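You operate a simulated robot arm through the tools that you are given. There is no shell and no other tool. Be economical: measure what you need, move in short steps, check, and stop when the job is done.

The job below is to be done with a simulated two-armed robot. You get a single attempt, and the scene is never put back.

TASK
Put the purple cup in the rinse trough. Take the small black weight and put it on the yellow sheet. Put the printed block marked "B" from the top of the card bench on the door end of the store bench and the printed block marked "E" on the top of the stack in the screw press. Stack the white jar that says "BLUE 3" from the top of the card bench on top of the white jar marked "BLUE 1". Open the long bench drawer, take the orange reel from the inside of the long bench drawer and put it on the white stack and shut the drawer again. Take the purple reel and leave it on the side top of the can bench. Take the small blue ladle and leave it on the top of the high shelf. Open the cards drawer, take the small pink sheet and leave it inside, then shut the drawer. The order is free. Set down upright: small black weight, printed block, orange reel, purple reel.

It is judged by the outcome, as a careful person would: the job done as asked, and still so three seconds after it is handed in. It fails if anything else is knocked over, pushed out of place, dropped, spilled or broken. Flat cloth is picked up by pressing the open fingertips on it (5 to 10 N) and closing them slowly along it; thin cloth reads only 2 to 8 mm in the jaws.

THE ROBOT
Two 6-joint arms with three-finger grippers on one trunk, on a base that drives. Base frame: it is fixed to the floor where the robot stands at the start and does not move with it; the origin is under the middle of the robot, x ahead of it, y to its left, z up. Units: mm, rad, N and s.
The left shoulder is at the start at [40, 147, 1356], the right one opposite. With the tool pointing down near the work surface each hand reaches from about 100 to 300 mm from the robot's upright axis, wherever it stands, measured 20 degrees to its own side. Places, roughly: cards drawer [600, 2300, 600]; door end of the store bench [-800, 3800, 900]; dr [600, 2300, 600]; long bench drawer [-3800, -200, 700]; orange reel (4x4x5 cm) [-3800, -200, 700]; printed block [-1500, 0, 750]; purple cup (8x8x7 cm) [500, -100, 800]; purple reel (4x4x5 cm) [-1200, 2300, 600]; rinse trough [-3200, 0, 700]; side top of the can bench [-2100, 2600, 800]; small black weight (5x5x6 cm) [-1100, 200, 800]; small blue ladle (6x5x14 cm) [-1000, 2200, 600]; small pink sheet (17x12x3 cm) [600, 2700, 800]; top of the high shelf (22x80 cm) [-80, -2400, 1520]; top of the stack in the screw press [-2900, -2000, 800]; white jar [-1500, 0, 750]; white stack (21x15 cm) [-4200, -220, 820]; yellow sheet (21x15x3 cm) [100, -2400, 1500]. Payload 2.69 kg a hand.
Tool frame (each hand has its own): the origin (TCP) lies between the finger pads and is the grasp point; the fingertips stand 29 mm ahead of it; z points along the fingers, y is the line along which they close. The gripper opens to 120 mm. The gripper's body begins 78 mm behind the TCP.
Orientation is that of the tool frame in the base frame, as a unit quaternion [x, y, z, w]. With the fingers straight down and closing along the base's y, the tool's x points along the base's -x, its y along +y and its z along -z.

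THE INTERFACE
- The arms move only by the tool step_arm. It takes "left_plan", "right_plan" or both (then of equal length, played together; a hand with none holds still); each is a list that holds one entry, the list of rows, each a list of 6 numbers: the shift along the tool's x, y, z in mm, then the turn, a rotation vector about the tool's x, y, z in rad. In form: [[[x, y, z, rx, ry, rz], ...]]. A call has 1 to 12 rows; each row is the pose to reach, as a shift and turn from the pose commanded when the call began, along the tool's axes at that moment. "left_jaw" and "right_jaw" are, for a hand that has rows, the closure, from 0 (fully open) to 1 (shut), set as the call begins (left out, the last holds). Each row takes 0.2 s and may step no farther than 50 mm and 0.15 rad from the row before; otherwise, or with a gripper value out of range, the whole call is refused. A pose out of reach is approached as far as the arm can. The call stops where the force on the tool passes 40 N (or 10 N more than at its start, if that is more) or the arm is blocked; 0.2 s more then pass. Each finger halts on what it meets, pressing with about 23 N; the grip force reading is that of the motor and also rises with nothing between the fingers. The clock runs only during rows and for 0.2 s after the last one: add rows that repeat a pose to give the fingers time. The reply holds the time, the measured pose of the TCP, the force on the tool along the base axes, the opening and the grip force, in the units named above and with some noise, with the torque about the TCP (base axes, N m) and any sound that the robot's microphone picked up.
- Cameras (640 x 400 px; columns grow to the right, rows downward): "scene" is now at [87.5, -10.6, 1555.5]; the picture's right is [-0.19, -0.98, 0.00], its down [-0.83, 0.16, -0.54] and it looks along [0.53, -0.10, -0.84] (base axes); focal length 260 px, centre (320, 200). "left" rides on the left gripper at [63, 0, -104] in its tool frame; the picture's right is [0.00, 1.00, 0.00], its down [-0.83, 0.00, -0.56] and it looks along [-0.56, 0.00, 0.83] (tool axes); focal length 275 px, centre (320, 200). "right" rides on the right gripper at [63, 0, -104] in its tool frame; the picture's right is [0.01, 1.00, 0.00], its down [-0.83, 0.00, -0.56] and it looks along [-0.56, 0.00, 0.83] (tool axes); focal length 275 px, centre (320, 200). There is no depth. A picture from a camera that has moved, and an enlarged one, comes with that camera's place and axes in the base frame and with its lens.
- get_image(camera): a new picture of that camera. The clock stands still meanwhile.
- slide_trunk(by): slides the trunk up (or, below 0, down) by that many mm; the arms and the scene camera ride with it, the base frame stays. It gives what a move gives, with no picture.
- steer(legs): drives the robot by 1 to 6 legs, each [ahead, turn to the left] in mm and rad, along the robot's own axes; the way and the turn of a leg run together, so that a leg with both is an arc; at most 1500 mm and 3.142 rad a leg. The arms and the cameras ride along, it lands a little off, and it stops where it bumps. It gives what a move gives.
- pan_tilt(pan, tilt): turns the head with the scene camera to pan (to the left, within 1.501 rad either way) and tilt (down, from -0.506 to 1.204), counted from straight ahead of the robot. It gives what a move gives.
- inspect(camera, box): a new picture of the part [left, top, right, bottom] of that camera's present view, enlarged. The clock stands still meanwhile.
- sign_off(): hands the job in; it is judged then, once.

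Go step by step. Nothing tells you exact positions but the pictures and the camera data: compare them with the known pose of the tool, close in by small moves and look again before you grip or let go. The budget is 546 turns and 346 pictures, counting those below and the enlarged ones. Unless the task says otherwise, let go and move clear before handing in, and close with one line.

The tools are called after ">>>" by a JSON object that holds its "op" and its "data". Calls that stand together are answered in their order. step_arm: Moves the arms, as the interface text tells. Its arguments: {"type":"object","properties":{"left_plan":{"type":"array","items":{"type":"array","items":{"type":"array","items":{"type":"number"}}}},"left_jaw":{"type":"number"},"right_plan":{"type":"array","items":{"type":"array","items":{"type":"array","items":{"type":"number"}}}},"right_jaw":{"type":"number"}},"required":[]} The other tools are called the same way: slide_trunk (by) slides the trunk up or down; steer (legs) drives the base; pan_tilt (pan, tilt) turns the head that bears the scene camera; get_image (camera) takes a picture; inspect (camera, box) takes an enlarged picture of a part of a camera's view; sign_off () hands the job in.

At the start:

```text
t: 0.0
left_tool_pos: [525.5, 203.2, 1039.2]
left_tcp_rot: [0.001, 1.0, 0.0, 0.0]
left_wrist_force: [0.4, 0.1, -0.2]
left_ft_torque: [0.02, 0.0, 0.02]
left_width: 119.7
left_finger_force: 0.1
right_tool_pos: [495.0, -214.4, 1016.9]
right_tcp_rot: [-0.001, 1.0, -0.001, 0.0]
right_wrist_force: [-0.1, -0.6, -0.7]
right_ft_torque: [0.01, -0.03, -0.01]
right_width: 120.1
right_finger_force: 0.0
trunk travel left (down, up): [-483.0, 14.0]
robot x, y, heading: [1.4, -0.1, 0.006]
head pan, tilt: [-0.188, 1.004]
```

scene: 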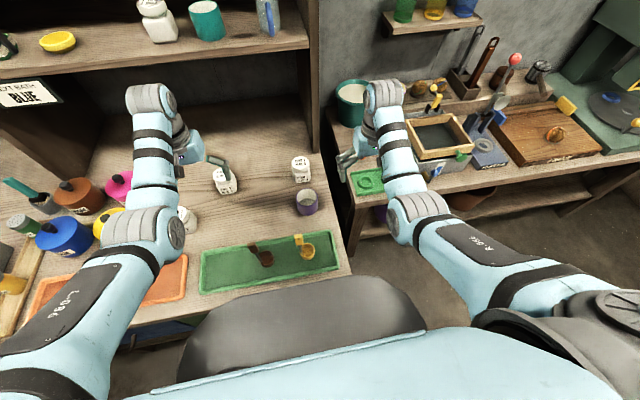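
right: 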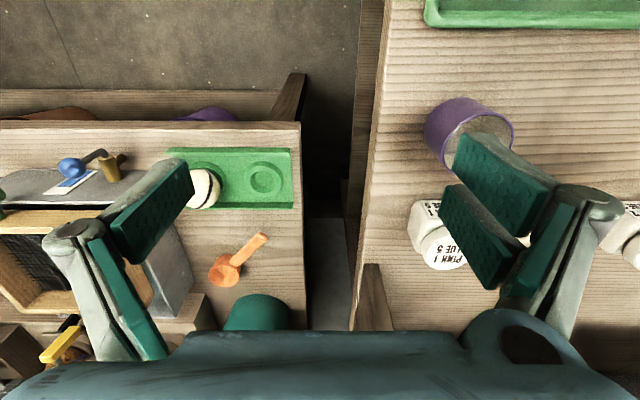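
left: 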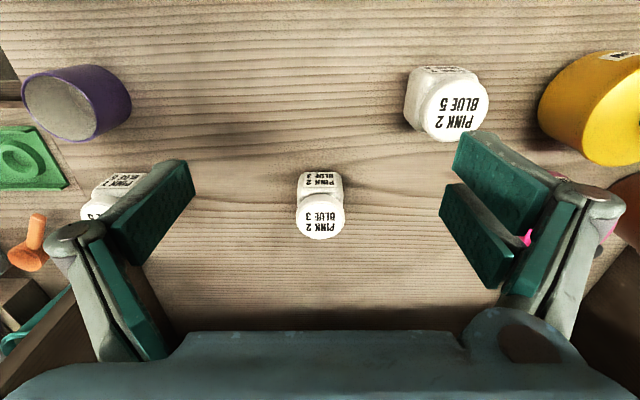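

I see the purple cup on the bench ahead, near (560, -50, 800). First I'll look around to understand the layout.

>>> {"op": "pan_tilt", "data": {"pan": 0, "tilt": 0.5}}

>>> {"op": "get_image", "data": {"camera": "scene"}}

>>> {"op": "pan_tilt", "data": {"pan": 1.4, "tilt": 0.35}}

>>> {"op": "get_image", "data": {"camera": "scene"}}

>>> {"op": "pan_tilt", "data": {"pan": -1.4, "tilt": 0.35}}

>>> {"op": "get_image", "data": {"camera": "scene"}}

```text
t: 0.9
left_tool_pos: [525.2, 203.6, 1038.6]
left_tcp_rot: [0.001, 1.0, -0.001, 0.0]
left_wrist_force: [-0.2, 1.0, -0.2]
left_ft_torque: [-0.01, 0.0, -0.01]
left_width: 120.2
left_finger_force: 0.0
right_tool_pos: [494.4, -213.4, 1017.7]
right_tcp_rot: [0.0, 1.0, 0.0, 0.0]
right_wrist_force: [0.2, -0.1, 0.0]
right_ft_torque: [0.0, -0.02, -0.04]
right_width: 120.1
right_finger_force: 0.0
trunk travel left (down, up): [-483.0, 14.0]
robot x, y, heading: [0.2, -1.5, -0.002]
head pan, tilt: [0.0, 0.499]
```

```text
342 pictures are left
camera scene: at [110.2, 2.3, 1596.8], right [0.0, -1.0, 0.0], down [-0.48, 0.0, -0.88], along [0.88, 0.0, -0.48], focal length 260 px, centre (320, 200)
```

scene: 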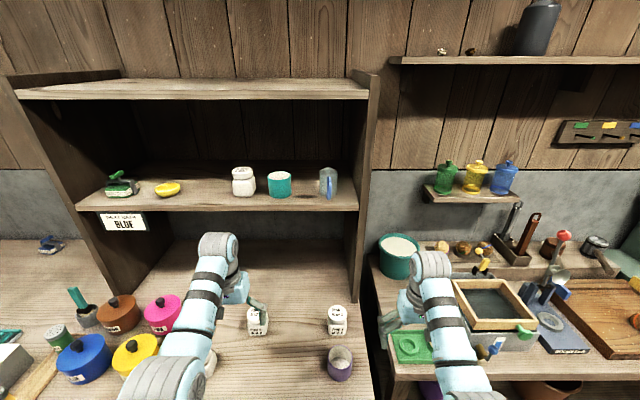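

```text
t: 2.5
left_tool_pos: [525.6, 203.2, 1040.1]
left_tcp_rot: [0.001, 1.0, 0.0, 0.0]
left_wrist_force: [0.2, 0.8, -0.3]
left_ft_torque: [0.0, 0.0, -0.03]
left_width: 120.1
left_finger_force: 0.0
right_tool_pos: [495.6, -214.4, 1016.7]
right_tcp_rot: [-0.001, 1.0, 0.0, 0.0]
right_wrist_force: [0.3, -0.4, 0.6]
right_ft_torque: [-0.02, 0.01, -0.01]
right_width: 119.8
right_finger_force: 0.1
trunk travel left (down, up): [-483.0, 14.0]
robot x, y, heading: [2.5, -0.5, 0.004]
head pan, tilt: [1.4, 0.351]
```

```text
341 pictures are left
camera scene: at [35.2, 94.1, 1610.6], right [0.99, -0.17, 0.0], down [-0.06, -0.34, -0.94], along [0.16, 0.93, -0.34], focal length 260 px, centre (320, 200)
```

scene: 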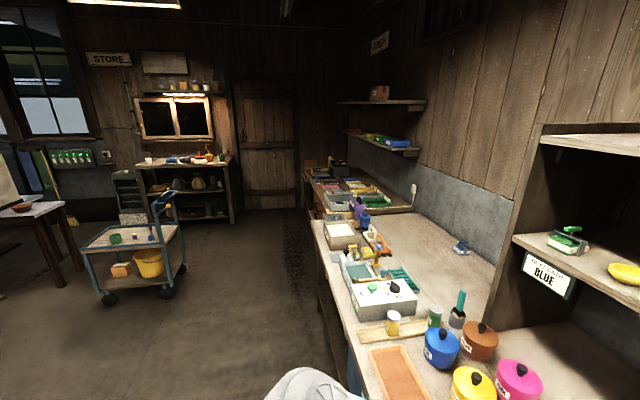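

```text
t: 4.9
left_tool_pos: [525.0, 203.6, 1038.7]
left_tcp_rot: [0.001, 1.0, 0.0, 0.0]
left_wrist_force: [0.0, 0.2, -0.1]
left_ft_torque: [0.04, 0.01, 0.02]
left_width: 120.0
left_finger_force: 0.1
right_tool_pos: [494.5, -214.7, 1016.6]
right_tcp_rot: [0.0, 1.0, 0.0, 0.0]
right_wrist_force: [-0.5, 1.0, 1.3]
right_ft_torque: [-0.01, -0.01, -0.02]
right_width: 120.1
right_finger_force: 0.1
trunk travel left (down, up): [-483.0, 14.0]
robot x, y, heading: [1.0, -2.9, -0.002]
head pan, tilt: [-1.4, 0.351]
```

```text
340 pictures are left
camera scene: at [35.2, -89.4, 1610.6], right [-0.99, -0.17, 0.0], down [-0.06, 0.34, -0.94], along [0.16, -0.93, -0.34], focal length 260 px, centre (320, 200)
```

scene: 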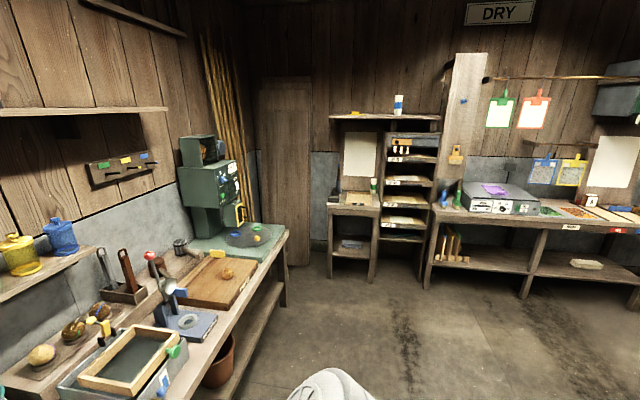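

Now I'll move the right hand toward the cup to see it closer, and check with the wrist camera.

>>> {"op": "step_arm", "data": {"right_plan": [[[-12, 40, 0, 0, 0, 0], [-25, 80, 0, 0, 0, 0], [-37, 120, 0, 0, 0, 0], [-45, 160, 0, 0, 0, 0], [-45, 160, 0, 0, 0, 0]]]}}

>>> {"op": "get_image", "data": {"camera": "right"}}

>>> {"op": "pan_tilt", "data": {"pan": -0.1, "tilt": 0.9}}

>>> {"op": "get_image", "data": {"camera": "scene"}}

```text
t: 6.1
left_tool_pos: [524.6, 204.8, 1039.0]
left_tcp_rot: [0.0, 1.0, 0.0, 0.0]
left_wrist_force: [-0.2, 0.1, -1.0]
left_ft_torque: [-0.01, -0.03, -0.04]
left_width: 119.9
left_finger_force: 0.0
right_tool_pos: [536.3, -54.7, 1018.2]
right_tcp_rot: [0.0, 1.0, 0.0, 0.001]
right_wrist_force: [-0.3, 0.3, 0.0]
right_ft_torque: [-0.02, 0.01, 0.04]
right_width: 120.1
right_finger_force: 0.0
right hand out of reach, approached as far as the arm can: row 4, 5
trunk travel left (down, up): [-483.0, 14.0]
robot x, y, heading: [3.6, -1.3, -0.005]
head pan, tilt: [-1.4, 0.351]
```

```text
339 pictures are left
camera right: at [475.1, -55.0, 1123.1], right [0.0, 1.0, 0.0], down [0.83, 0.0, 0.56], along [0.56, 0.0, -0.83], focal length 275 px, centre (320, 200)
```

right: 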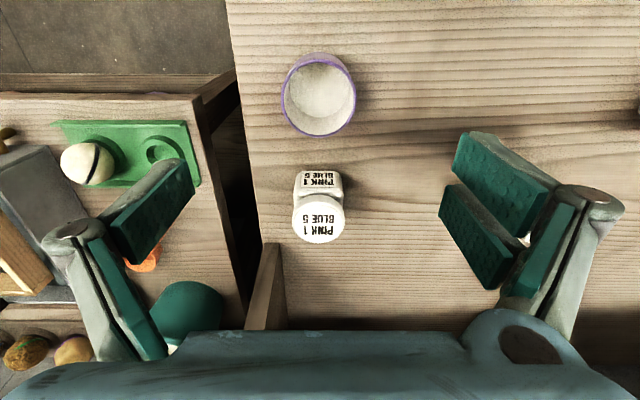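

```text
t: 7.6
left_tool_pos: [525.1, 204.8, 1038.8]
left_tcp_rot: [0.0, 1.0, 0.0, 0.0]
left_wrist_force: [-0.1, 0.2, -0.6]
left_ft_torque: [0.01, -0.05, -0.01]
left_width: 120.1
left_finger_force: 0.0
right_tool_pos: [537.1, -56.1, 1016.7]
right_tcp_rot: [0.0, 1.0, 0.0, 0.001]
right_wrist_force: [-0.1, -1.2, 0.1]
right_ft_torque: [0.0, -0.01, 0.01]
right_width: 120.0
right_finger_force: 0.1
trunk travel left (down, up): [-483.0, 14.0]
robot x, y, heading: [-0.5, -0.5, 0.004]
head pan, tilt: [-0.099, 0.901]
```

```text
338 pictures are left
camera scene: at [94.4, -5.2, 1563.0], right [-0.1, -0.99, 0.0], down [-0.78, 0.08, -0.62], along [0.62, -0.06, -0.78], focal length 260 px, centre (320, 200)
```

scene: 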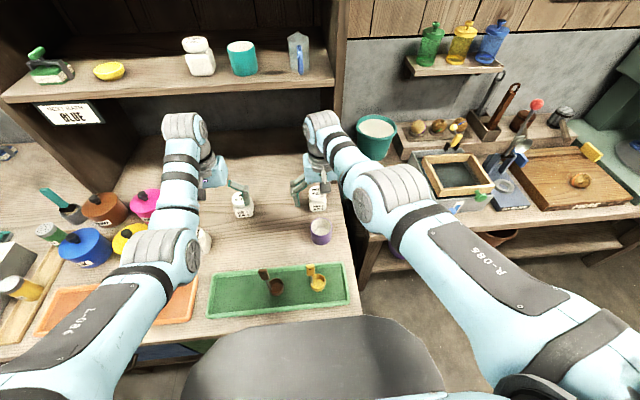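

>>> {"op": "inspect", "data": {"camera": "scene", "box": [240, 150, 400, 250]}}

```text
4.00 times, centred on (320, 200) of scene
camera zoom: at [94.4, -5.2, 1563.0], right [-0.1, -0.99, 0.0], down [-0.78, 0.08, -0.62], along [0.62, -0.06, -0.78], focal length 1041 px, centre (320, 200)
```

zoom: 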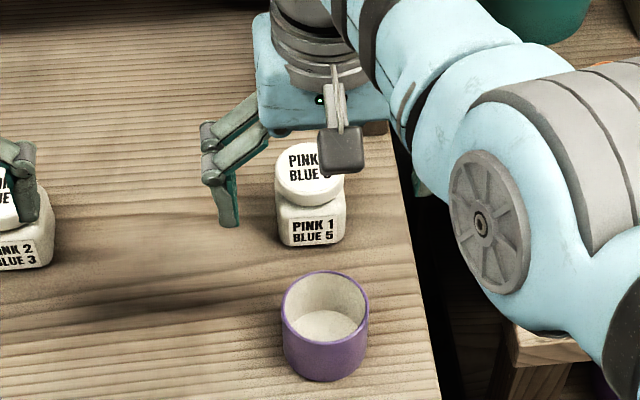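

Cup rim is near (547,-56,840), bench about 770. I'll tuck the left hand up and back so lowering the trunk doesn't hit the jars.

>>> {"op": "step_arm", "data": {"left_plan": [[[35, 0, -25, 0, 0, 0], [70, 0, -50, 0, 0, 0], [105, 0, -75, 0, 0, 0], [140, 0, -100, 0, 0, 0], [170, 0, -120, 0, 0, 0], [170, 0, -120, 0, 0, 0]]]}}

>>> {"op": "slide_trunk", "data": {"by": -100}}

>>> {"op": "get_image", "data": {"camera": "right"}}

```text
t: 9.0
left_tool_pos: [518.1, 202.6, 1056.9]
left_tcp_rot: [0.002, 1.0, 0.0, 0.0]
left_wrist_force: [0.0, 0.0, 0.1]
left_ft_torque: [0.01, -0.02, -0.01]
left_width: 119.9
left_finger_force: 0.0
left hand out of reach, approached as far as the arm can: row 1, 2, 3, 4, 5, 6
right_tool_pos: [537.2, -56.1, 1017.8]
right_tcp_rot: [0.0, 1.0, 0.0, -0.001]
right_wrist_force: [0.7, 0.3, 0.4]
right_ft_torque: [-0.02, 0.01, 0.01]
right_width: 120.0
right_finger_force: 0.1
trunk travel left (down, up): [-483.0, 14.0]
robot x, y, heading: [-3.7, -0.5, 0.002]
head pan, tilt: [-0.099, 0.901]
```

```text
t: 10.3
left_tool_pos: [518.0, 203.1, 954.5]
left_tcp_rot: [0.002, 1.0, 0.0, -0.001]
left_wrist_force: [0.1, -1.2, 0.3]
left_ft_torque: [0.0, 0.02, 0.03]
left_width: 119.7
left_finger_force: 0.2
right_tool_pos: [537.6, -55.4, 915.7]
right_tcp_rot: [0.0, 1.0, 0.0, 0.0]
right_wrist_force: [-0.9, 0.2, -0.5]
right_ft_torque: [-0.03, 0.0, 0.02]
right_width: 120.1
right_finger_force: 0.1
trunk travel left (down, up): [-383.0, 114.0]
robot x, y, heading: [1.9, -1.6, 0.0]
head pan, tilt: [-0.099, 0.901]
```

```text
336 pictures are left
camera right: at [475.2, -55.6, 1021.9], right [-0.01, 1.0, 0.0], down [0.83, 0.0, 0.56], along [0.56, 0.0, -0.83], focal length 275 px, centre (320, 200)
```

right: 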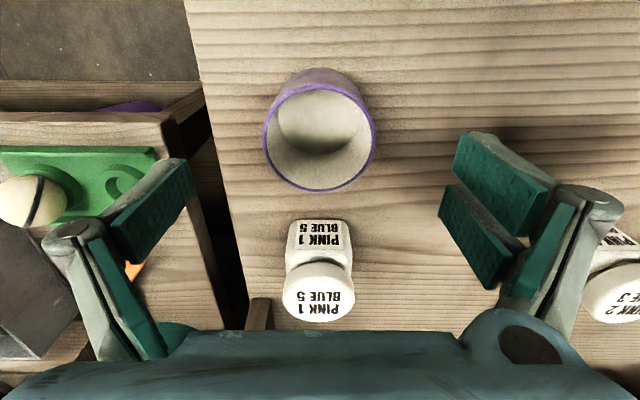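

The cup is directly beneath the right hand; rim ~860, bench ~790. Lowering the trunk by 80.

>>> {"op": "slide_trunk", "data": {"by": -80}}

>>> {"op": "get_image", "data": {"camera": "right"}}

```text
t: 11.5
left_tool_pos: [516.3, 203.1, 875.6]
left_tcp_rot: [0.001, 1.0, 0.0, 0.0]
left_wrist_force: [0.4, -0.9, -0.8]
left_ft_torque: [0.01, -0.04, 0.0]
left_width: 119.7
left_finger_force: 0.1
right_tool_pos: [536.8, -55.1, 836.7]
right_tcp_rot: [-0.001, 1.0, 0.0, 0.0]
right_wrist_force: [0.8, 0.1, 0.3]
right_ft_torque: [0.01, 0.0, -0.01]
right_width: 120.2
right_finger_force: 0.1
trunk travel left (down, up): [-303.0, 194.0]
robot x, y, heading: [1.7, -2.4, 0.004]
head pan, tilt: [-0.099, 0.901]
```

```text
335 pictures are left
camera right: at [475.2, -55.7, 942.1], right [-0.01, 1.0, 0.0], down [0.83, 0.0, 0.56], along [0.56, 0.0, -0.83], focal length 275 px, centre (320, 200)
```

right: 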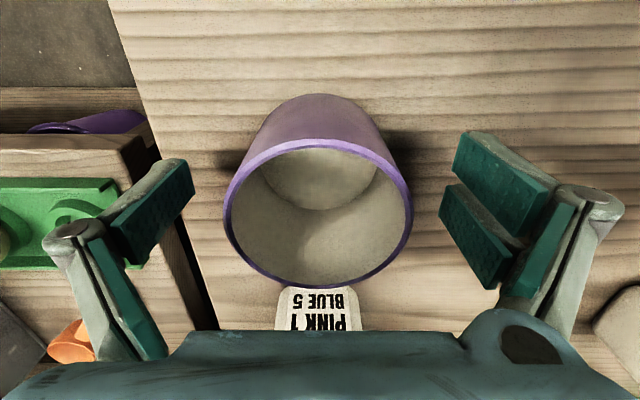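

>>> {"op": "slide_trunk", "data": {"by": -12}}

>>> {"op": "step_arm", "data": {"right_plan": [[[0, 0, 0, 0, 0, 0], [0, 0, 0, 0, 0, 0], [0, 0, 0, 0, 0, 0], [0, 0, 0, 0, 0, 0]]], "right_jaw": 1}}

>>> {"op": "slide_trunk", "data": {"by": 60}}

>>> {"op": "get_image", "data": {"camera": "right"}}

```text
t: 12.1
left_tool_pos: [518.2, 202.7, 863.3]
left_tcp_rot: [0.002, 1.0, 0.0, 0.0]
left_wrist_force: [0.0, -0.2, 0.2]
left_ft_torque: [-0.01, -0.04, -0.02]
left_width: 119.8
left_finger_force: 0.1
right_tool_pos: [536.7, -56.0, 824.6]
right_tcp_rot: [0.0, 1.0, 0.0, 0.0]
right_wrist_force: [-0.6, 0.2, -0.1]
right_ft_torque: [-0.02, 0.0, -0.03]
right_width: 120.2
right_finger_force: 0.0
trunk travel left (down, up): [-291.0, 206.0]
robot x, y, heading: [-1.6, -0.5, -0.001]
head pan, tilt: [-0.099, 0.901]
```

```text
t: 13.1
left_tool_pos: [517.2, 202.3, 863.7]
left_tcp_rot: [0.001, 1.0, 0.0, 0.0]
left_wrist_force: [-0.9, 0.5, -0.1]
left_ft_torque: [-0.01, 0.02, -0.02]
left_width: 120.0
left_finger_force: 0.1
right_tool_pos: [537.4, -56.0, 825.4]
right_tcp_rot: [0.001, 1.0, 0.0, 0.001]
right_wrist_force: [3.8, 0.7, 8.0]
right_ft_torque: [0.28, -0.03, -0.12]
right_width: 68.6
right_finger_force: 23.4
trunk travel left (down, up): [-291.0, 206.0]
robot x, y, heading: [-2.0, -1.5, -0.007]
head pan, tilt: [-0.099, 0.901]
```

```text
t: 14.1
left_tool_pos: [517.9, 202.5, 922.7]
left_tcp_rot: [0.001, 1.0, 0.0, -0.001]
left_wrist_force: [-0.4, -0.2, -0.2]
left_ft_torque: [0.02, 0.0, 0.0]
left_width: 119.9
left_finger_force: 0.1
right_tool_pos: [537.1, -56.4, 884.9]
right_tcp_rot: [0.001, 1.0, -0.001, 0.0]
right_wrist_force: [0.1, 0.0, -1.6]
right_ft_torque: [0.01, 0.02, 0.01]
right_width: 68.8
right_finger_force: 23.0
trunk travel left (down, up): [-351.0, 146.0]
robot x, y, heading: [-2.7, 1.4, 0.003]
head pan, tilt: [-0.099, 0.901]
```

```text
334 pictures are left
camera right: at [475.4, -55.6, 989.7], right [-0.01, 1.0, 0.0], down [0.83, 0.0, 0.56], along [0.56, 0.0, -0.83], focal length 275 px, centre (320, 200)
```

right: 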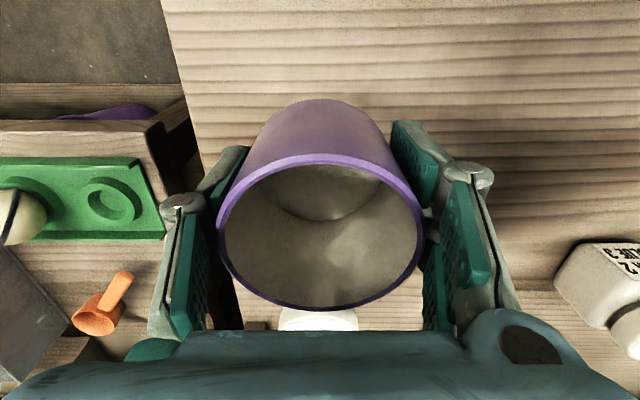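

Cup is held. I'll raise the trunk, then back up and tuck the arms, and look around behind.

>>> {"op": "slide_trunk", "data": {"by": 100}}

>>> {"op": "steer", "data": {"legs": [[-350, 0]]}}

>>> {"op": "step_arm", "data": {"left_plan": [[[40, 0, 20, 0, 0, 0], [80, 0, 40, 0, 0, 0], [120, 0, 70, 0, 0, 0], [160, 0, 100, 0, 0, 0]]], "right_plan": [[[40, -40, 20, 0, 0, 0], [80, -60, 40, 0, 0, 0], [120, -80, 70, 0, 0, 0], [160, -100, 100, 0, 0, 0]]]}}

>>> {"op": "pan_tilt", "data": {"pan": 1.4, "tilt": 0.35}}

>>> {"op": "get_image", "data": {"camera": "scene"}}

```text
t: 15.4
left_tool_pos: [516.7, 202.9, 1024.2]
left_tcp_rot: [0.001, 1.0, 0.0, 0.0]
left_wrist_force: [0.0, 0.2, -0.4]
left_ft_torque: [-0.01, -0.02, 0.04]
left_width: 119.9
left_finger_force: 0.0
right_tool_pos: [537.6, -55.4, 986.1]
right_tcp_rot: [0.0, 1.0, 0.0, 0.0]
right_wrist_force: [-0.8, 0.0, -1.5]
right_ft_torque: [0.02, -0.03, 0.01]
right_width: 68.5
right_finger_force: 23.3
trunk travel left (down, up): [-451.0, 46.0]
robot x, y, heading: [1.9, 1.5, 0.001]
head pan, tilt: [-0.099, 0.901]
```

```text
t: 17.7
left_tool_pos: [167.4, 200.4, 1022.3]
left_tcp_rot: [0.004, 1.0, 0.0, -0.001]
left_wrist_force: [-0.5, 0.1, 0.2]
left_ft_torque: [0.0, 0.01, -0.01]
left_width: 120.0
left_finger_force: 0.0
right_tool_pos: [186.6, -57.1, 983.4]
right_tcp_rot: [0.002, 1.0, 0.001, -0.002]
right_wrist_force: [-0.1, -0.4, -1.2]
right_ft_torque: [-0.01, 0.04, -0.04]
right_width: 68.6
right_finger_force: 22.7
trunk travel left (down, up): [-451.0, 46.0]
robot x, y, heading: [-356.1, 0.8, -0.01]
head pan, tilt: [-0.099, 0.901]
```

```text
refused: row 1 steps farther than a row can; nothing moved
```

```text
t: 19.3
left_tool_pos: [164.4, 200.7, 1023.4]
left_tcp_rot: [0.004, 1.0, 0.0, 0.0]
left_wrist_force: [0.1, -0.5, -0.2]
left_ft_torque: [0.04, -0.02, 0.0]
left_width: 120.1
left_finger_force: 0.1
right_tool_pos: [184.6, -58.5, 986.1]
right_tcp_rot: [0.002, 1.0, 0.0, -0.001]
right_wrist_force: [0.2, 0.7, -1.1]
right_ft_torque: [-0.01, 0.01, -0.01]
right_width: 68.3
right_finger_force: 23.2
trunk travel left (down, up): [-451.0, 46.0]
robot x, y, heading: [-351.8, -1.3, -0.005]
head pan, tilt: [1.4, 0.351]
```

```text
333 pictures are left
camera scene: at [-317.4, 95.0, 1578.9], right [0.98, -0.18, 0.0], down [-0.06, -0.34, -0.94], along [0.17, 0.92, -0.34], focal length 260 px, centre (320, 200)
```

scene: 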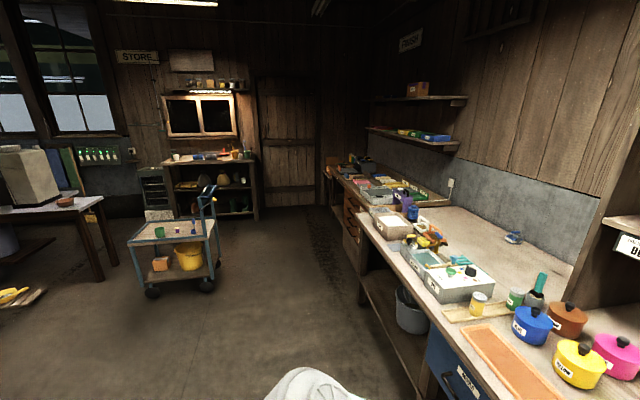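

>>> {"op": "step_arm", "data": {"left_plan": [[[40, 0, 20, 0, 0, 0], [80, 0, 40, 0, 0, 0], [120, 0, 70, 0, 0, 0], [160, 0, 100, 0, 0, 0]]], "right_plan": [[[30, -30, 20, 0, 0, 0], [60, -60, 40, 0, 0, 0], [100, -80, 60, 0, 0, 0], [140, -100, 80, 0, 0, 0]]]}}

>>> {"op": "steer", "data": {"legs": [[0, 3.14]]}}

>>> {"op": "pan_tilt", "data": {"pan": 0, "tilt": 0.45}}

>>> {"op": "get_image", "data": {"camera": "scene"}}

```text
t: 20.3
left_tool_pos: [8.5, 200.3, 904.2]
left_tcp_rot: [0.003, 1.0, 0.001, 0.003]
left_wrist_force: [-0.2, -0.9, 1.3]
left_ft_torque: [0.01, -0.03, 0.0]
left_width: 119.7
left_finger_force: 0.0
left hand out of reach, approached as far as the arm can: row 1, 2, 3, 4
right_tool_pos: [40.6, -158.7, 906.9]
right_tcp_rot: [0.002, 1.0, 0.001, 0.001]
right_wrist_force: [-1.0, 0.2, -2.4]
right_ft_torque: [-0.02, -0.01, -0.03]
right_width: 68.7
right_finger_force: 23.1
trunk travel left (down, up): [-451.0, 46.0]
robot x, y, heading: [-353.5, -2.1, -0.006]
head pan, tilt: [1.4, 0.351]
```

```text
t: 28.0
left_tool_pos: [-726.4, -186.1, 902.6]
left_tcp_rot: [1.0, -0.022, -0.002, 0.0]
left_wrist_force: [-0.1, 0.1, -0.6]
left_ft_torque: [-0.01, 0.02, -0.01]
left_width: 120.0
left_finger_force: 0.1
right_tool_pos: [-743.1, 173.5, 904.1]
right_tcp_rot: [1.0, -0.021, 0.0, 0.0]
right_wrist_force: [0.4, 0.1, -1.0]
right_ft_torque: [0.03, 0.01, 0.0]
right_width: 68.7
right_finger_force: 23.1
trunk travel left (down, up): [-451.0, 46.0]
robot x, y, heading: [-356.7, 4.9, 3.103]
head pan, tilt: [1.4, 0.351]
```

```text
t: 29.5
left_tool_pos: [-726.3, -185.2, 903.1]
left_tcp_rot: [1.0, -0.021, 0.0, -0.001]
left_wrist_force: [-0.3, -0.7, 0.6]
left_ft_torque: [0.0, -0.03, 0.02]
left_width: 120.2
left_finger_force: 0.1
right_tool_pos: [-743.0, 173.3, 904.8]
right_tcp_rot: [1.0, -0.021, 0.001, -0.001]
right_wrist_force: [-0.5, -0.5, -0.8]
right_ft_torque: [0.01, 0.01, 0.02]
right_width: 68.9
right_finger_force: 22.6
trunk travel left (down, up): [-451.0, 46.0]
robot x, y, heading: [-355.7, -0.2, 3.099]
head pan, tilt: [0.0, 0.45]
```

```text
332 pictures are left
camera scene: at [-466.5, 8.1, 1569.7], right [0.04, 1.0, 0.0], down [0.44, -0.02, -0.9], along [-0.9, 0.04, -0.44], focal length 260 px, centre (320, 200)
```

scene: 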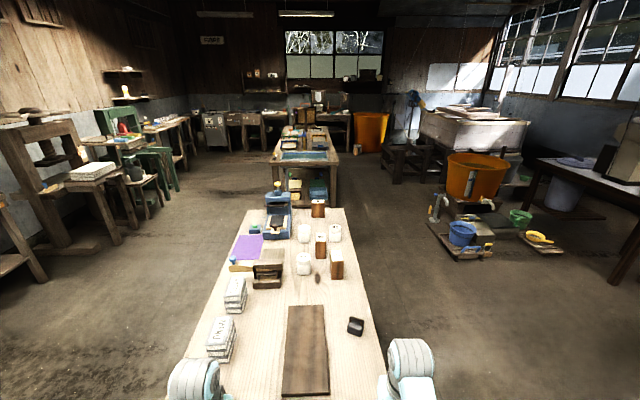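

>>> {"op": "inspect", "data": {"camera": "scene", "box": [200, 170, 400, 295]}}

>>> {"op": "inspect", "data": {"camera": "scene", "box": [240, 80, 400, 180]}}

>>> {"op": "inspect", "data": {"camera": "scene", "box": [0, 60, 210, 190]}}

```text
3.20 times, centred on (300, 232) of scene
camera zoom: at [-466.5, 8.1, 1569.7], right [0.04, 1.0, 0.0], down [0.44, -0.02, -0.9], along [-0.9, 0.04, -0.44], focal length 833 px, centre (384, 96)
```

zoom: 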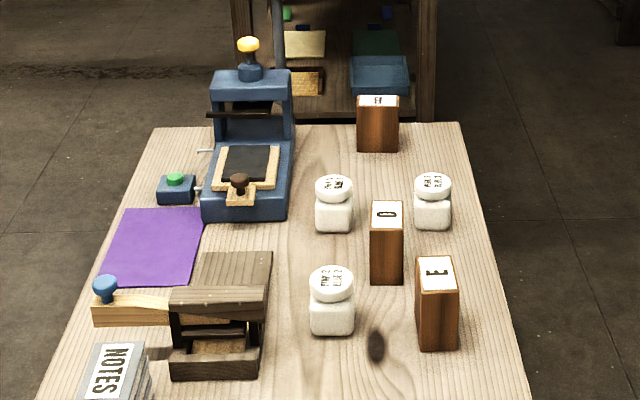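

```text
4.00 times, centred on (320, 130) of scene
camera zoom: at [-466.5, 8.1, 1569.7], right [0.04, 1.0, 0.0], down [0.44, -0.02, -0.9], along [-0.9, 0.04, -0.44], focal length 1041 px, centre (320, 480)
```

zoom: 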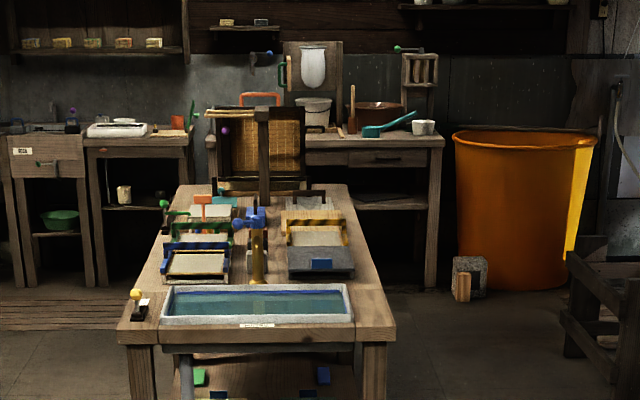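

```text
3.05 times, centred on (105, 125) of scene
camera zoom: at [-466.5, 8.1, 1569.7], right [0.04, 1.0, 0.0], down [0.44, -0.02, -0.9], along [-0.9, 0.04, -0.44], focal length 793 px, centre (975, 429)
```

zoom: 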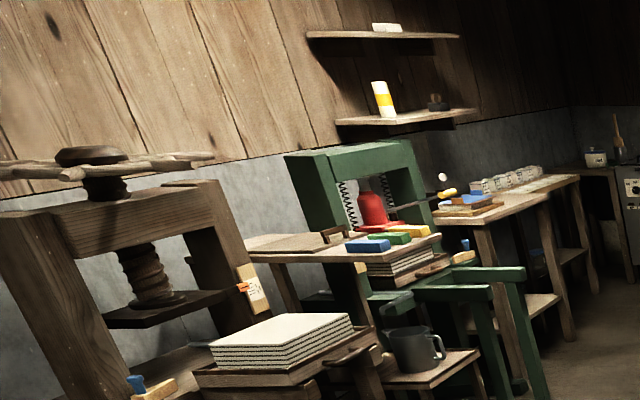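

The card bench lies ahead with three lettered blocks, three jars, the black weight. I'll drive round to its +y side and face it.

>>> {"op": "steer", "data": {"legs": [[0, -1.53], [780, 0], [0, 1.57], [1080, 0], [0, 1.571]]}}

>>> {"op": "pan_tilt", "data": {"pan": 0, "tilt": 0.8}}

>>> {"op": "get_image", "data": {"camera": "scene"}}

```text
t: 50.2
left_tool_pos: [-1243.4, 459.8, 903.4]
left_tcp_rot: [0.71, 0.704, 0.0, 0.001]
left_wrist_force: [0.7, -0.6, -0.7]
left_ft_torque: [-0.02, -0.01, 0.01]
left_width: 120.0
left_finger_force: 0.1
right_tool_pos: [-1602.2, 429.0, 904.4]
right_tcp_rot: [0.711, 0.704, 0.0, 0.0]
right_wrist_force: [0.6, -0.2, -0.8]
right_ft_torque: [0.02, -0.03, 0.01]
right_width: 68.8
right_finger_force: 22.6
trunk travel left (down, up): [-451.0, 46.0]
robot x, y, heading: [-1441.6, 829.2, -1.578]
head pan, tilt: [0.0, 0.45]
```

```text
t: 51.0
left_tool_pos: [-1244.0, 460.0, 903.0]
left_tcp_rot: [0.71, 0.704, -0.001, 0.001]
left_wrist_force: [0.7, 0.3, 0.2]
left_ft_torque: [0.02, -0.01, 0.03]
left_width: 119.7
left_finger_force: 0.0
right_tool_pos: [-1601.4, 429.3, 905.0]
right_tcp_rot: [0.71, 0.705, 0.0, 0.001]
right_wrist_force: [0.5, 0.1, -0.2]
right_ft_torque: [-0.02, 0.0, 0.02]
right_width: 68.9
right_finger_force: 23.5
trunk travel left (down, up): [-451.0, 46.0]
robot x, y, heading: [-1443.2, 827.6, -1.582]
head pan, tilt: [0.0, 0.799]
```

```text
328 pictures are left
camera scene: at [-1444.5, 727.5, 1539.4], right [-1.0, 0.01, 0.0], down [0.01, 0.72, -0.7], along [-0.01, -0.7, -0.72], focal length 260 px, centre (320, 200)
```

scene: 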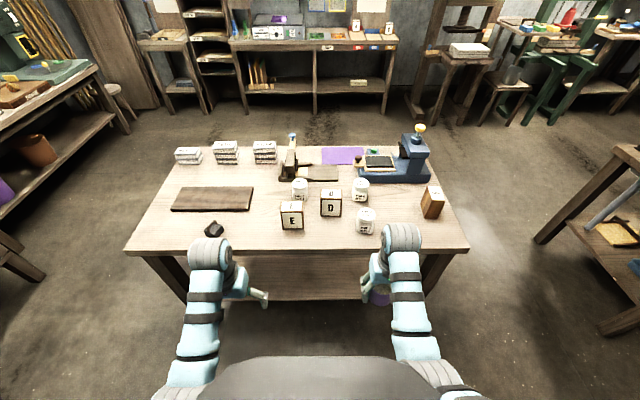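

>>> {"op": "inspect", "data": {"camera": "scene", "box": [260, 150, 460, 250]}}

>>> {"op": "inspect", "data": {"camera": "scene", "box": [140, 0, 500, 140]}}

```text
3.20 times, centred on (360, 200) of scene
camera zoom: at [-1444.5, 727.5, 1539.4], right [-1.0, 0.01, 0.0], down [0.01, 0.72, -0.7], along [-0.01, -0.7, -0.72], focal length 833 px, centre (192, 200)
```

zoom: 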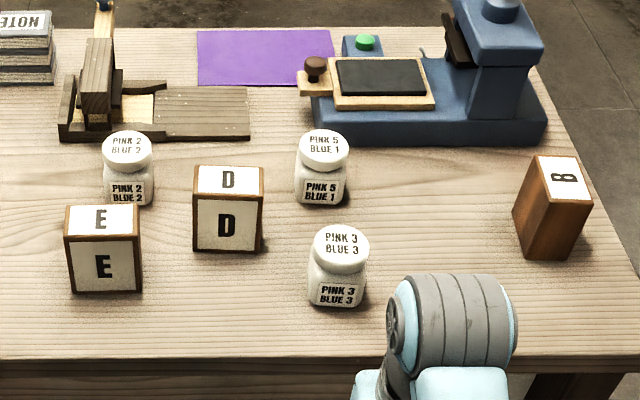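

```text
1.78 times, centred on (320, 70) of scene
camera zoom: at [-1444.5, 727.5, 1539.4], right [-1.0, 0.01, 0.0], down [0.01, 0.72, -0.7], along [-0.01, -0.7, -0.72], focal length 463 px, centre (320, 431)
```

zoom: 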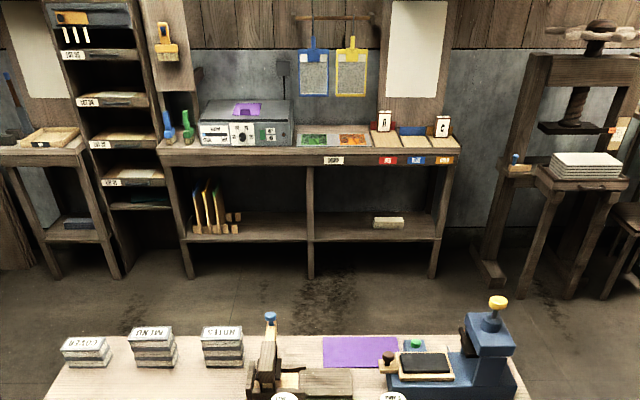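

Labels are clear: BLUE 3 jar at about (-1626,120), BLUE 1 jar at (-1628,-46), E at (-1347,90), B at (-1912,45). I'll shift along the bench so the left hand can do the jars.

>>> {"op": "steer", "data": {"legs": [[0, -1.571], [240, 0], [0, 1.58], [180, 0]]}}

>>> {"op": "step_arm", "data": {"right_plan": [[[20, -40, 0, 0, 0, 0], [40, -80, 0, 0, 0, 0], [60, -120, 0, 0, 0, 0], [80, -160, 0, 0, 0, 0], [100, -200, 0, 0, 0, 0]]]}}

>>> {"op": "pan_tilt", "data": {"pan": 0, "tilt": 1.1}}

>>> {"op": "get_image", "data": {"camera": "scene"}}

>>> {"op": "get_image", "data": {"camera": "left"}}

```text
t: 61.5
left_tool_pos: [-1453.8, 292.4, 904.0]
left_tcp_rot: [0.688, 0.726, -0.002, 0.001]
left_wrist_force: [1.2, 0.6, -0.1]
left_ft_torque: [-0.02, 0.0, -0.03]
left_width: 120.1
left_finger_force: 0.0
right_tool_pos: [-1809.1, 237.9, 906.0]
right_tcp_rot: [0.685, 0.728, -0.001, 0.001]
right_wrist_force: [0.8, 0.7, -0.8]
right_ft_torque: [-0.04, 0.02, 0.04]
right_width: 69.1
right_finger_force: 22.9
trunk travel left (down, up): [-451.0, 46.0]
robot x, y, heading: [-1676.9, 638.8, -1.514]
head pan, tilt: [0.0, 0.799]
```

```text
t: 62.7
left_tool_pos: [-1455.5, 290.2, 903.5]
left_tcp_rot: [0.687, 0.727, 0.0, 0.002]
left_wrist_force: [0.8, 0.7, 0.8]
left_ft_torque: [0.0, -0.03, 0.01]
left_width: 119.8
left_finger_force: 0.1
right_tool_pos: [-2015.7, 323.5, 905.6]
right_tcp_rot: [0.687, 0.727, 0.0, 0.001]
right_wrist_force: [-0.3, -0.5, -1.9]
right_ft_torque: [0.02, -0.03, 0.02]
right_width: 69.1
right_finger_force: 23.1
right hand out of reach, approached as far as the arm can: row 2
trunk travel left (down, up): [-451.0, 46.0]
robot x, y, heading: [-1674.0, 639.1, -1.515]
head pan, tilt: [0.0, 0.799]
```

```text
t: 63.5
left_tool_pos: [-1454.0, 290.3, 903.6]
left_tcp_rot: [0.687, 0.727, 0.0, 0.001]
left_wrist_force: [-1.2, -0.8, -0.2]
left_ft_torque: [-0.05, 0.0, 0.0]
left_width: 120.2
left_finger_force: 0.1
right_tool_pos: [-2012.1, 321.7, 905.1]
right_tcp_rot: [0.686, 0.728, 0.0, 0.001]
right_wrist_force: [-0.1, -0.7, -0.2]
right_ft_torque: [0.0, 0.0, -0.02]
right_width: 69.0
right_finger_force: 22.8
trunk travel left (down, up): [-451.0, 46.0]
robot x, y, heading: [-1680.3, 642.5, -1.512]
head pan, tilt: [0.0, 1.1]
```

```text
325 pictures are left
camera scene: at [-1672.9, 560.1, 1517.6], right [-1.0, -0.06, 0.0], down [-0.05, 0.89, -0.45], along [0.03, -0.45, -0.89], focal length 260 px, centre (320, 200)
```

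scene: 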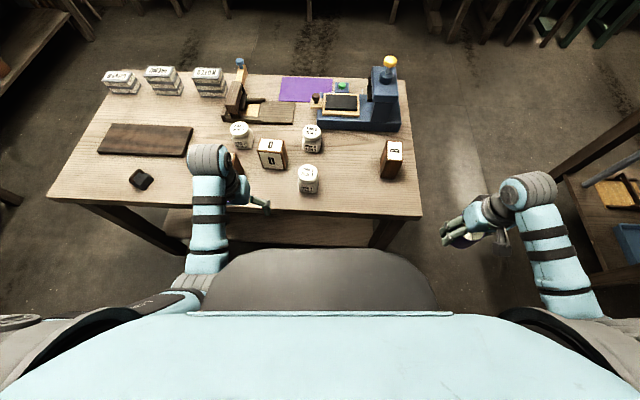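

```text
324 pictures are left
camera left: at [-1456.8, 352.7, 1007.0], right [1.0, 0.05, 0.0], down [0.04, -0.83, 0.56], along [0.03, -0.56, -0.83], focal length 275 px, centre (320, 200)
```

left: 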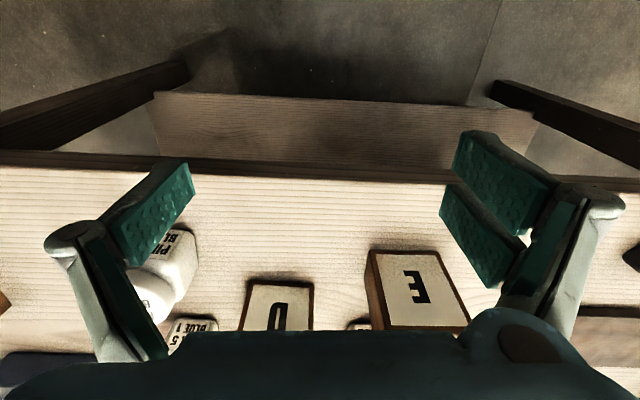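

>>> {"op": "slide_trunk", "data": {"by": 45}}

>>> {"op": "steer", "data": {"legs": [[60, 0], [60, -0.055]]}}

>>> {"op": "get_image", "data": {"camera": "left"}}

>>> {"op": "get_image", "data": {"camera": "scene"}}

```text
t: 64.4
left_tool_pos: [-1451.7, 288.6, 946.4]
left_tcp_rot: [0.687, 0.727, 0.0, 0.001]
left_wrist_force: [0.0, 0.3, 0.4]
left_ft_torque: [-0.01, -0.02, 0.05]
left_width: 119.8
left_finger_force: 0.1
right_tool_pos: [-2012.9, 322.0, 949.0]
right_tcp_rot: [0.685, 0.728, -0.001, 0.0]
right_wrist_force: [-0.6, -0.5, -1.4]
right_ft_torque: [0.03, 0.0, -0.02]
right_width: 69.0
right_finger_force: 22.9
trunk travel left (down, up): [-496.0, 1.0]
robot x, y, heading: [-1677.8, 639.9, -1.512]
head pan, tilt: [0.0, 1.1]
```

```text
t: 65.9
left_tool_pos: [-1467.7, 167.0, 950.4]
left_tcp_rot: [0.707, 0.707, -0.004, 0.005]
left_wrist_force: [-0.4, -0.1, 0.0]
left_ft_torque: [0.06, 0.01, -0.03]
left_width: 119.9
left_finger_force: 0.0
right_tool_pos: [-2024.2, 230.1, 951.9]
right_tcp_rot: [0.705, 0.709, -0.004, 0.003]
right_wrist_force: [-1.1, 0.2, -0.4]
right_ft_torque: [0.0, -0.07, 0.0]
right_width: 68.9
right_finger_force: 22.6
trunk travel left (down, up): [-496.0, 1.0]
robot x, y, heading: [-1667.7, 520.2, -1.564]
head pan, tilt: [0.0, 1.1]
```

```text
323 pictures are left
camera left: at [-1467.4, 231.8, 1053.9], right [1.0, 0.0, 0.0], down [0.0, -0.82, 0.57], along [0.0, -0.57, -0.82], focal length 275 px, centre (320, 200)
```

left: 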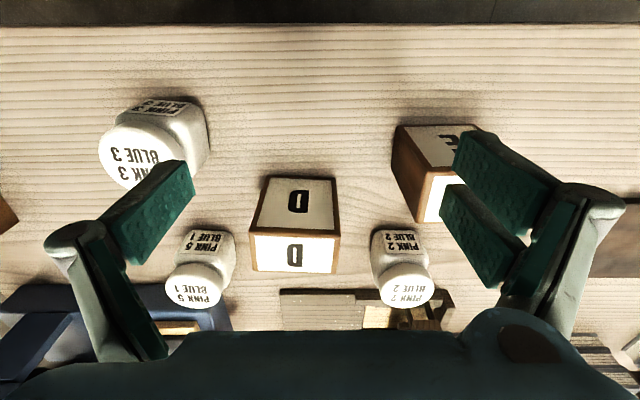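

```text
322 pictures are left
camera scene: at [-1672.1, 450.2, 1562.0], right [-1.0, 0.0, 0.0], down [0.0, 0.89, -0.46], along [0.0, -0.46, -0.89], focal length 260 px, centre (320, 200)
```

scene: 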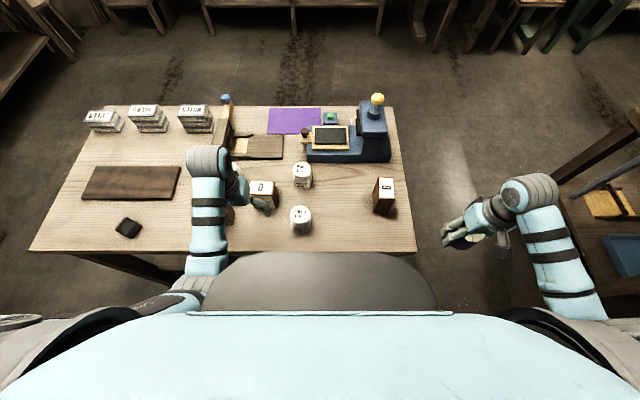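

>>> {"op": "step_arm", "data": {"left_plan": [[[-10, -40, 0, 0, 0, 0], [-20, -80, 0, 0, 0, 0], [-32, -120, 0, 0, 0, 0], [-45, -158, 0, 0, 0, 0], [-45, -158, 0, 0, 0, 0]]]}}

>>> {"op": "get_image", "data": {"camera": "left"}}

```text
t: 66.8
left_tool_pos: [-1485.2, 128.9, 936.6]
left_tcp_rot: [0.681, 0.727, 0.064, 0.062]
left_wrist_force: [-0.7, 0.6, 0.1]
left_ft_torque: [-0.05, 0.0, 0.0]
left_width: 119.6
left_finger_force: 0.1
left hand out of reach, approached as far as the arm can: row 4
right_tool_pos: [-2022.7, 226.7, 951.3]
right_tcp_rot: [0.705, 0.709, -0.002, 0.001]
right_wrist_force: [0.5, 0.6, -0.6]
right_ft_torque: [-0.01, -0.02, 0.0]
right_width: 69.1
right_finger_force: 22.9
trunk travel left (down, up): [-496.0, 1.0]
robot x, y, heading: [-1669.2, 524.7, -1.565]
head pan, tilt: [0.0, 1.1]
stopped in row 4 (left hand): the arm was blocked; the commanded pose is now the measured one
```

```text
321 pictures are left
camera left: at [-1507.3, 191.6, 1038.7], right [0.98, 0.06, 0.17], down [-0.05, -0.83, 0.55], along [0.18, -0.55, -0.82], focal length 275 px, centre (320, 200)
```

left: 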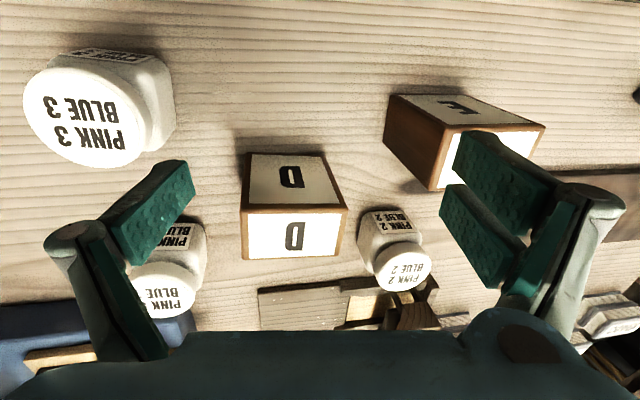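

The arm hit an inner-reach limit; I'll level the tool and move over BLUE 3 at a lower height, which should be within its range.

>>> {"op": "step_arm", "data": {"left_plan": [[[0, 0, 10, 0.09, 0, 0.03], [0, 0, 10, 0.178, 0, 0.065], [0, -40, 8, 0.178, 0, 0.065], [2, -80, 4, 0.178, 0, 0.065], [3, -115, 0, 0.178, 0, 0.065], [4, -144, -4, 0.178, 0, 0.065]]]}}

>>> {"op": "get_image", "data": {"camera": "left"}}

```text
t: 68.0
left_tool_pos: [-1497.1, 117.5, 896.6]
left_tcp_rot: [0.681, 0.727, 0.063, 0.055]
left_wrist_force: [0.0, -1.1, 1.1]
left_ft_torque: [0.01, 0.02, 0.0]
left_width: 120.1
left_finger_force: 0.0
left hand out of reach, approached as far as the arm can: row 6
right_tool_pos: [-2022.5, 223.5, 950.2]
right_tcp_rot: [0.705, 0.71, -0.001, 0.0]
right_wrist_force: [0.6, 1.1, 0.0]
right_ft_torque: [-0.01, 0.0, 0.0]
right_width: 68.5
right_finger_force: 22.7
trunk travel left (down, up): [-496.0, 1.0]
robot x, y, heading: [-1668.4, 519.8, -1.564]
head pan, tilt: [0.0, 1.1]
stopped in row 6 (left hand): the arm was blocked; the commanded pose is now the measured one
```

```text
320 pictures are left
camera left: at [-1518.5, 180.4, 1000.6], right [0.98, 0.06, 0.17], down [-0.04, -0.84, 0.54], along [0.17, -0.54, -0.82], focal length 275 px, centre (320, 200)
```

left: 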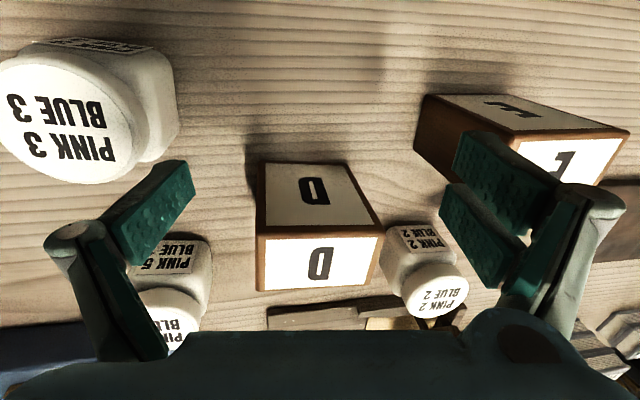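

The left arm cannot cross inward that close; I'll straighten it and instead shift the robot so the jars are on the left arm's own side.

>>> {"op": "step_arm", "data": {"left_plan": [[[0, 40, 0, 0, 0, 0], [0, 70, 0, 0.05, 0, 0.02], [0, 70, 0, 0.1, 0, 0.04], [0, 70, -10, 0.178, 0, 0.065], [0, 70, -10, 0.178, 0, 0.065]]]}}

>>> {"op": "steer", "data": {"legs": [[-200, 0], [0, -1.571], [150, 0], [0, 1.571]]}}

```text
t: 69.2
left_tool_pos: [-1431.1, 125.3, 918.9]
left_tcp_rot: [0.707, 0.707, 0.001, -0.009]
left_wrist_force: [-0.8, -0.3, -0.6]
left_ft_torque: [0.0, 0.03, 0.0]
left_width: 120.3
left_finger_force: 0.0
right_tool_pos: [-2023.3, 223.2, 949.6]
right_tcp_rot: [0.704, 0.71, -0.001, 0.0]
right_wrist_force: [0.0, -0.6, -1.2]
right_ft_torque: [-0.02, -0.01, 0.01]
right_width: 68.8
right_finger_force: 23.7
trunk travel left (down, up): [-496.0, 1.0]
robot x, y, heading: [-1670.2, 518.0, -1.566]
head pan, tilt: [0.0, 1.1]
```

```text
t: 79.5
left_tool_pos: [-1568.7, 332.4, 918.1]
left_tcp_rot: [0.693, 0.721, 0.0, -0.01]
left_wrist_force: [-1.2, -0.3, 0.5]
left_ft_torque: [-0.03, -0.01, 0.0]
left_width: 120.0
left_finger_force: 0.1
right_tool_pos: [-2164.4, 407.7, 949.6]
right_tcp_rot: [0.69, 0.724, -0.001, 0.001]
right_wrist_force: [-0.2, 0.6, -1.3]
right_ft_torque: [0.01, -0.05, -0.03]
right_width: 69.1
right_finger_force: 23.3
trunk travel left (down, up): [-496.0, 1.0]
robot x, y, heading: [-1822.4, 717.0, -1.524]
head pan, tilt: [0.0, 1.1]
```

>>> {"op": "steer", "data": {"legs": [[100, -0.045], [95, 0]]}}

>>> {"op": "step_arm", "data": {"left_plan": [[[0, -20, 0, 0, 0, 0], [0, -45, 0, 0, 0, 0], [0, -45, 0, 0, 0, 0]]]}}

>>> {"op": "get_image", "data": {"camera": "left"}}

```text
t: 81.4
left_tool_pos: [-1582.6, 144.5, 925.2]
left_tcp_rot: [0.708, 0.706, -0.005, -0.002]
left_wrist_force: [0.2, -0.3, -1.9]
left_ft_torque: [0.08, 0.01, -0.01]
left_width: 120.2
left_finger_force: 0.1
right_tool_pos: [-2176.2, 245.7, 954.0]
right_tcp_rot: [0.705, 0.709, -0.006, 0.006]
right_wrist_force: [-1.8, 0.6, -1.6]
right_ft_torque: [0.01, -0.09, 0.02]
right_width: 68.6
right_finger_force: 22.9
trunk travel left (down, up): [-496.0, 1.0]
robot x, y, heading: [-1826.2, 523.9, -1.569]
head pan, tilt: [0.0, 1.1]
```

```text
t: 82.2
left_tool_pos: [-1627.9, 140.5, 922.4]
left_tcp_rot: [0.709, 0.705, -0.004, -0.003]
left_wrist_force: [0.0, 0.5, 1.1]
left_ft_torque: [-0.04, -0.01, -0.01]
left_width: 120.0
left_finger_force: 0.1
right_tool_pos: [-2175.9, 241.2, 952.3]
right_tcp_rot: [0.705, 0.709, -0.004, 0.003]
right_wrist_force: [0.4, 0.2, -1.6]
right_ft_torque: [-0.06, 0.03, -0.02]
right_width: 68.5
right_finger_force: 23.0
trunk travel left (down, up): [-496.0, 1.0]
robot x, y, heading: [-1821.1, 524.7, -1.572]
head pan, tilt: [0.0, 1.1]
```

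```text
319 pictures are left
camera left: at [-1625.8, 204.9, 1026.8], right [1.0, -0.01, -0.01], down [0.0, -0.83, 0.56], along [-0.01, -0.56, -0.83], focal length 275 px, centre (320, 200)
```

left: 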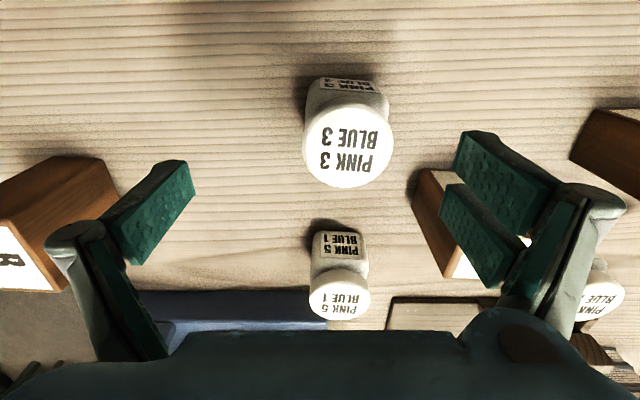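

>>> {"op": "step_arm", "data": {"left_plan": [[[-4, 17, 0, 0, 0, 0], [-4, 17, 0, 0, 0, 0]]]}}

>>> {"op": "slide_trunk", "data": {"by": -40}}

>>> {"op": "get_image", "data": {"camera": "left"}}

```text
t: 82.8
left_tool_pos: [-1609.9, 133.6, 921.2]
left_tcp_rot: [0.708, 0.706, -0.002, -0.004]
left_wrist_force: [0.4, 0.1, -0.5]
left_ft_torque: [-0.01, -0.01, 0.01]
left_width: 119.8
left_finger_force: 0.1
right_tool_pos: [-2175.7, 238.0, 952.1]
right_tcp_rot: [0.705, 0.709, -0.003, 0.002]
right_wrist_force: [-0.7, 0.5, -1.2]
right_ft_torque: [-0.02, 0.02, -0.01]
right_width: 68.7
right_finger_force: 23.0
trunk travel left (down, up): [-496.0, 1.0]
robot x, y, heading: [-1820.5, 524.0, -1.568]
head pan, tilt: [0.0, 1.1]
```

```text
t: 83.6
left_tool_pos: [-1610.3, 132.0, 882.4]
left_tcp_rot: [0.708, 0.706, -0.002, -0.005]
left_wrist_force: [0.0, 0.7, -0.2]
left_ft_torque: [0.01, -0.01, 0.01]
left_width: 120.1
left_finger_force: 0.0
right_tool_pos: [-2175.2, 236.5, 911.7]
right_tcp_rot: [0.705, 0.709, -0.001, 0.001]
right_wrist_force: [0.3, 0.0, -1.2]
right_ft_torque: [-0.01, 0.02, 0.02]
right_width: 68.5
right_finger_force: 22.9
trunk travel left (down, up): [-456.0, 41.0]
robot x, y, heading: [-1823.4, 528.0, -1.571]
head pan, tilt: [0.0, 1.1]
```

```text
318 pictures are left
camera left: at [-1608.4, 195.2, 985.5], right [1.0, -0.01, -0.01], down [0.0, -0.83, 0.55], along [-0.01, -0.55, -0.83], focal length 275 px, centre (320, 200)
```

left: 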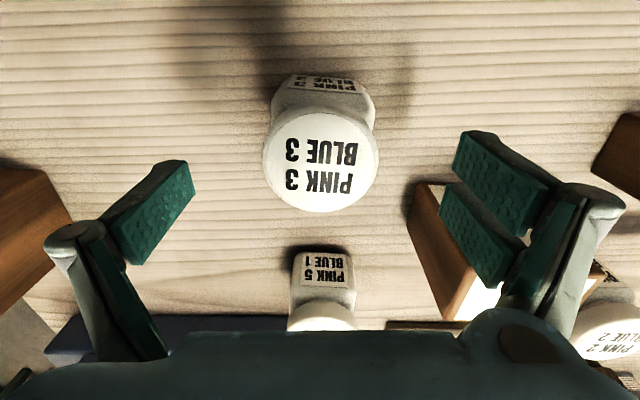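

>>> {"op": "slide_trunk", "data": {"by": -65}}

>>> {"op": "get_image", "data": {"camera": "left"}}

```text
t: 84.6
left_tool_pos: [-1609.5, 132.3, 815.6]
left_tcp_rot: [0.709, 0.705, -0.002, -0.006]
left_wrist_force: [0.4, 1.0, 0.3]
left_ft_torque: [-0.03, -0.01, 0.01]
left_width: 119.9
left_finger_force: 0.0
right_tool_pos: [-2175.9, 237.0, 844.7]
right_tcp_rot: [0.706, 0.709, -0.003, 0.001]
right_wrist_force: [0.8, 0.0, -1.6]
right_ft_torque: [-0.01, -0.03, -0.03]
right_width: 68.7
right_finger_force: 23.2
trunk travel left (down, up): [-391.0, 106.0]
robot x, y, heading: [-1820.5, 526.9, -1.572]
head pan, tilt: [0.0, 1.1]
```

```text
317 pictures are left
camera left: at [-1608.2, 195.2, 919.7], right [1.0, -0.01, -0.01], down [0.0, -0.83, 0.55], along [-0.01, -0.55, -0.83], focal length 275 px, centre (320, 200)
```

left: 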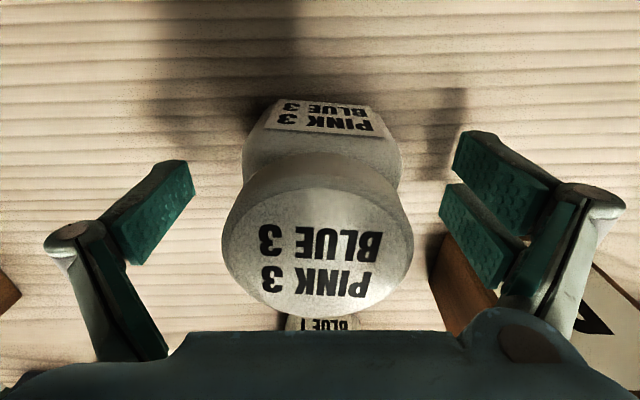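

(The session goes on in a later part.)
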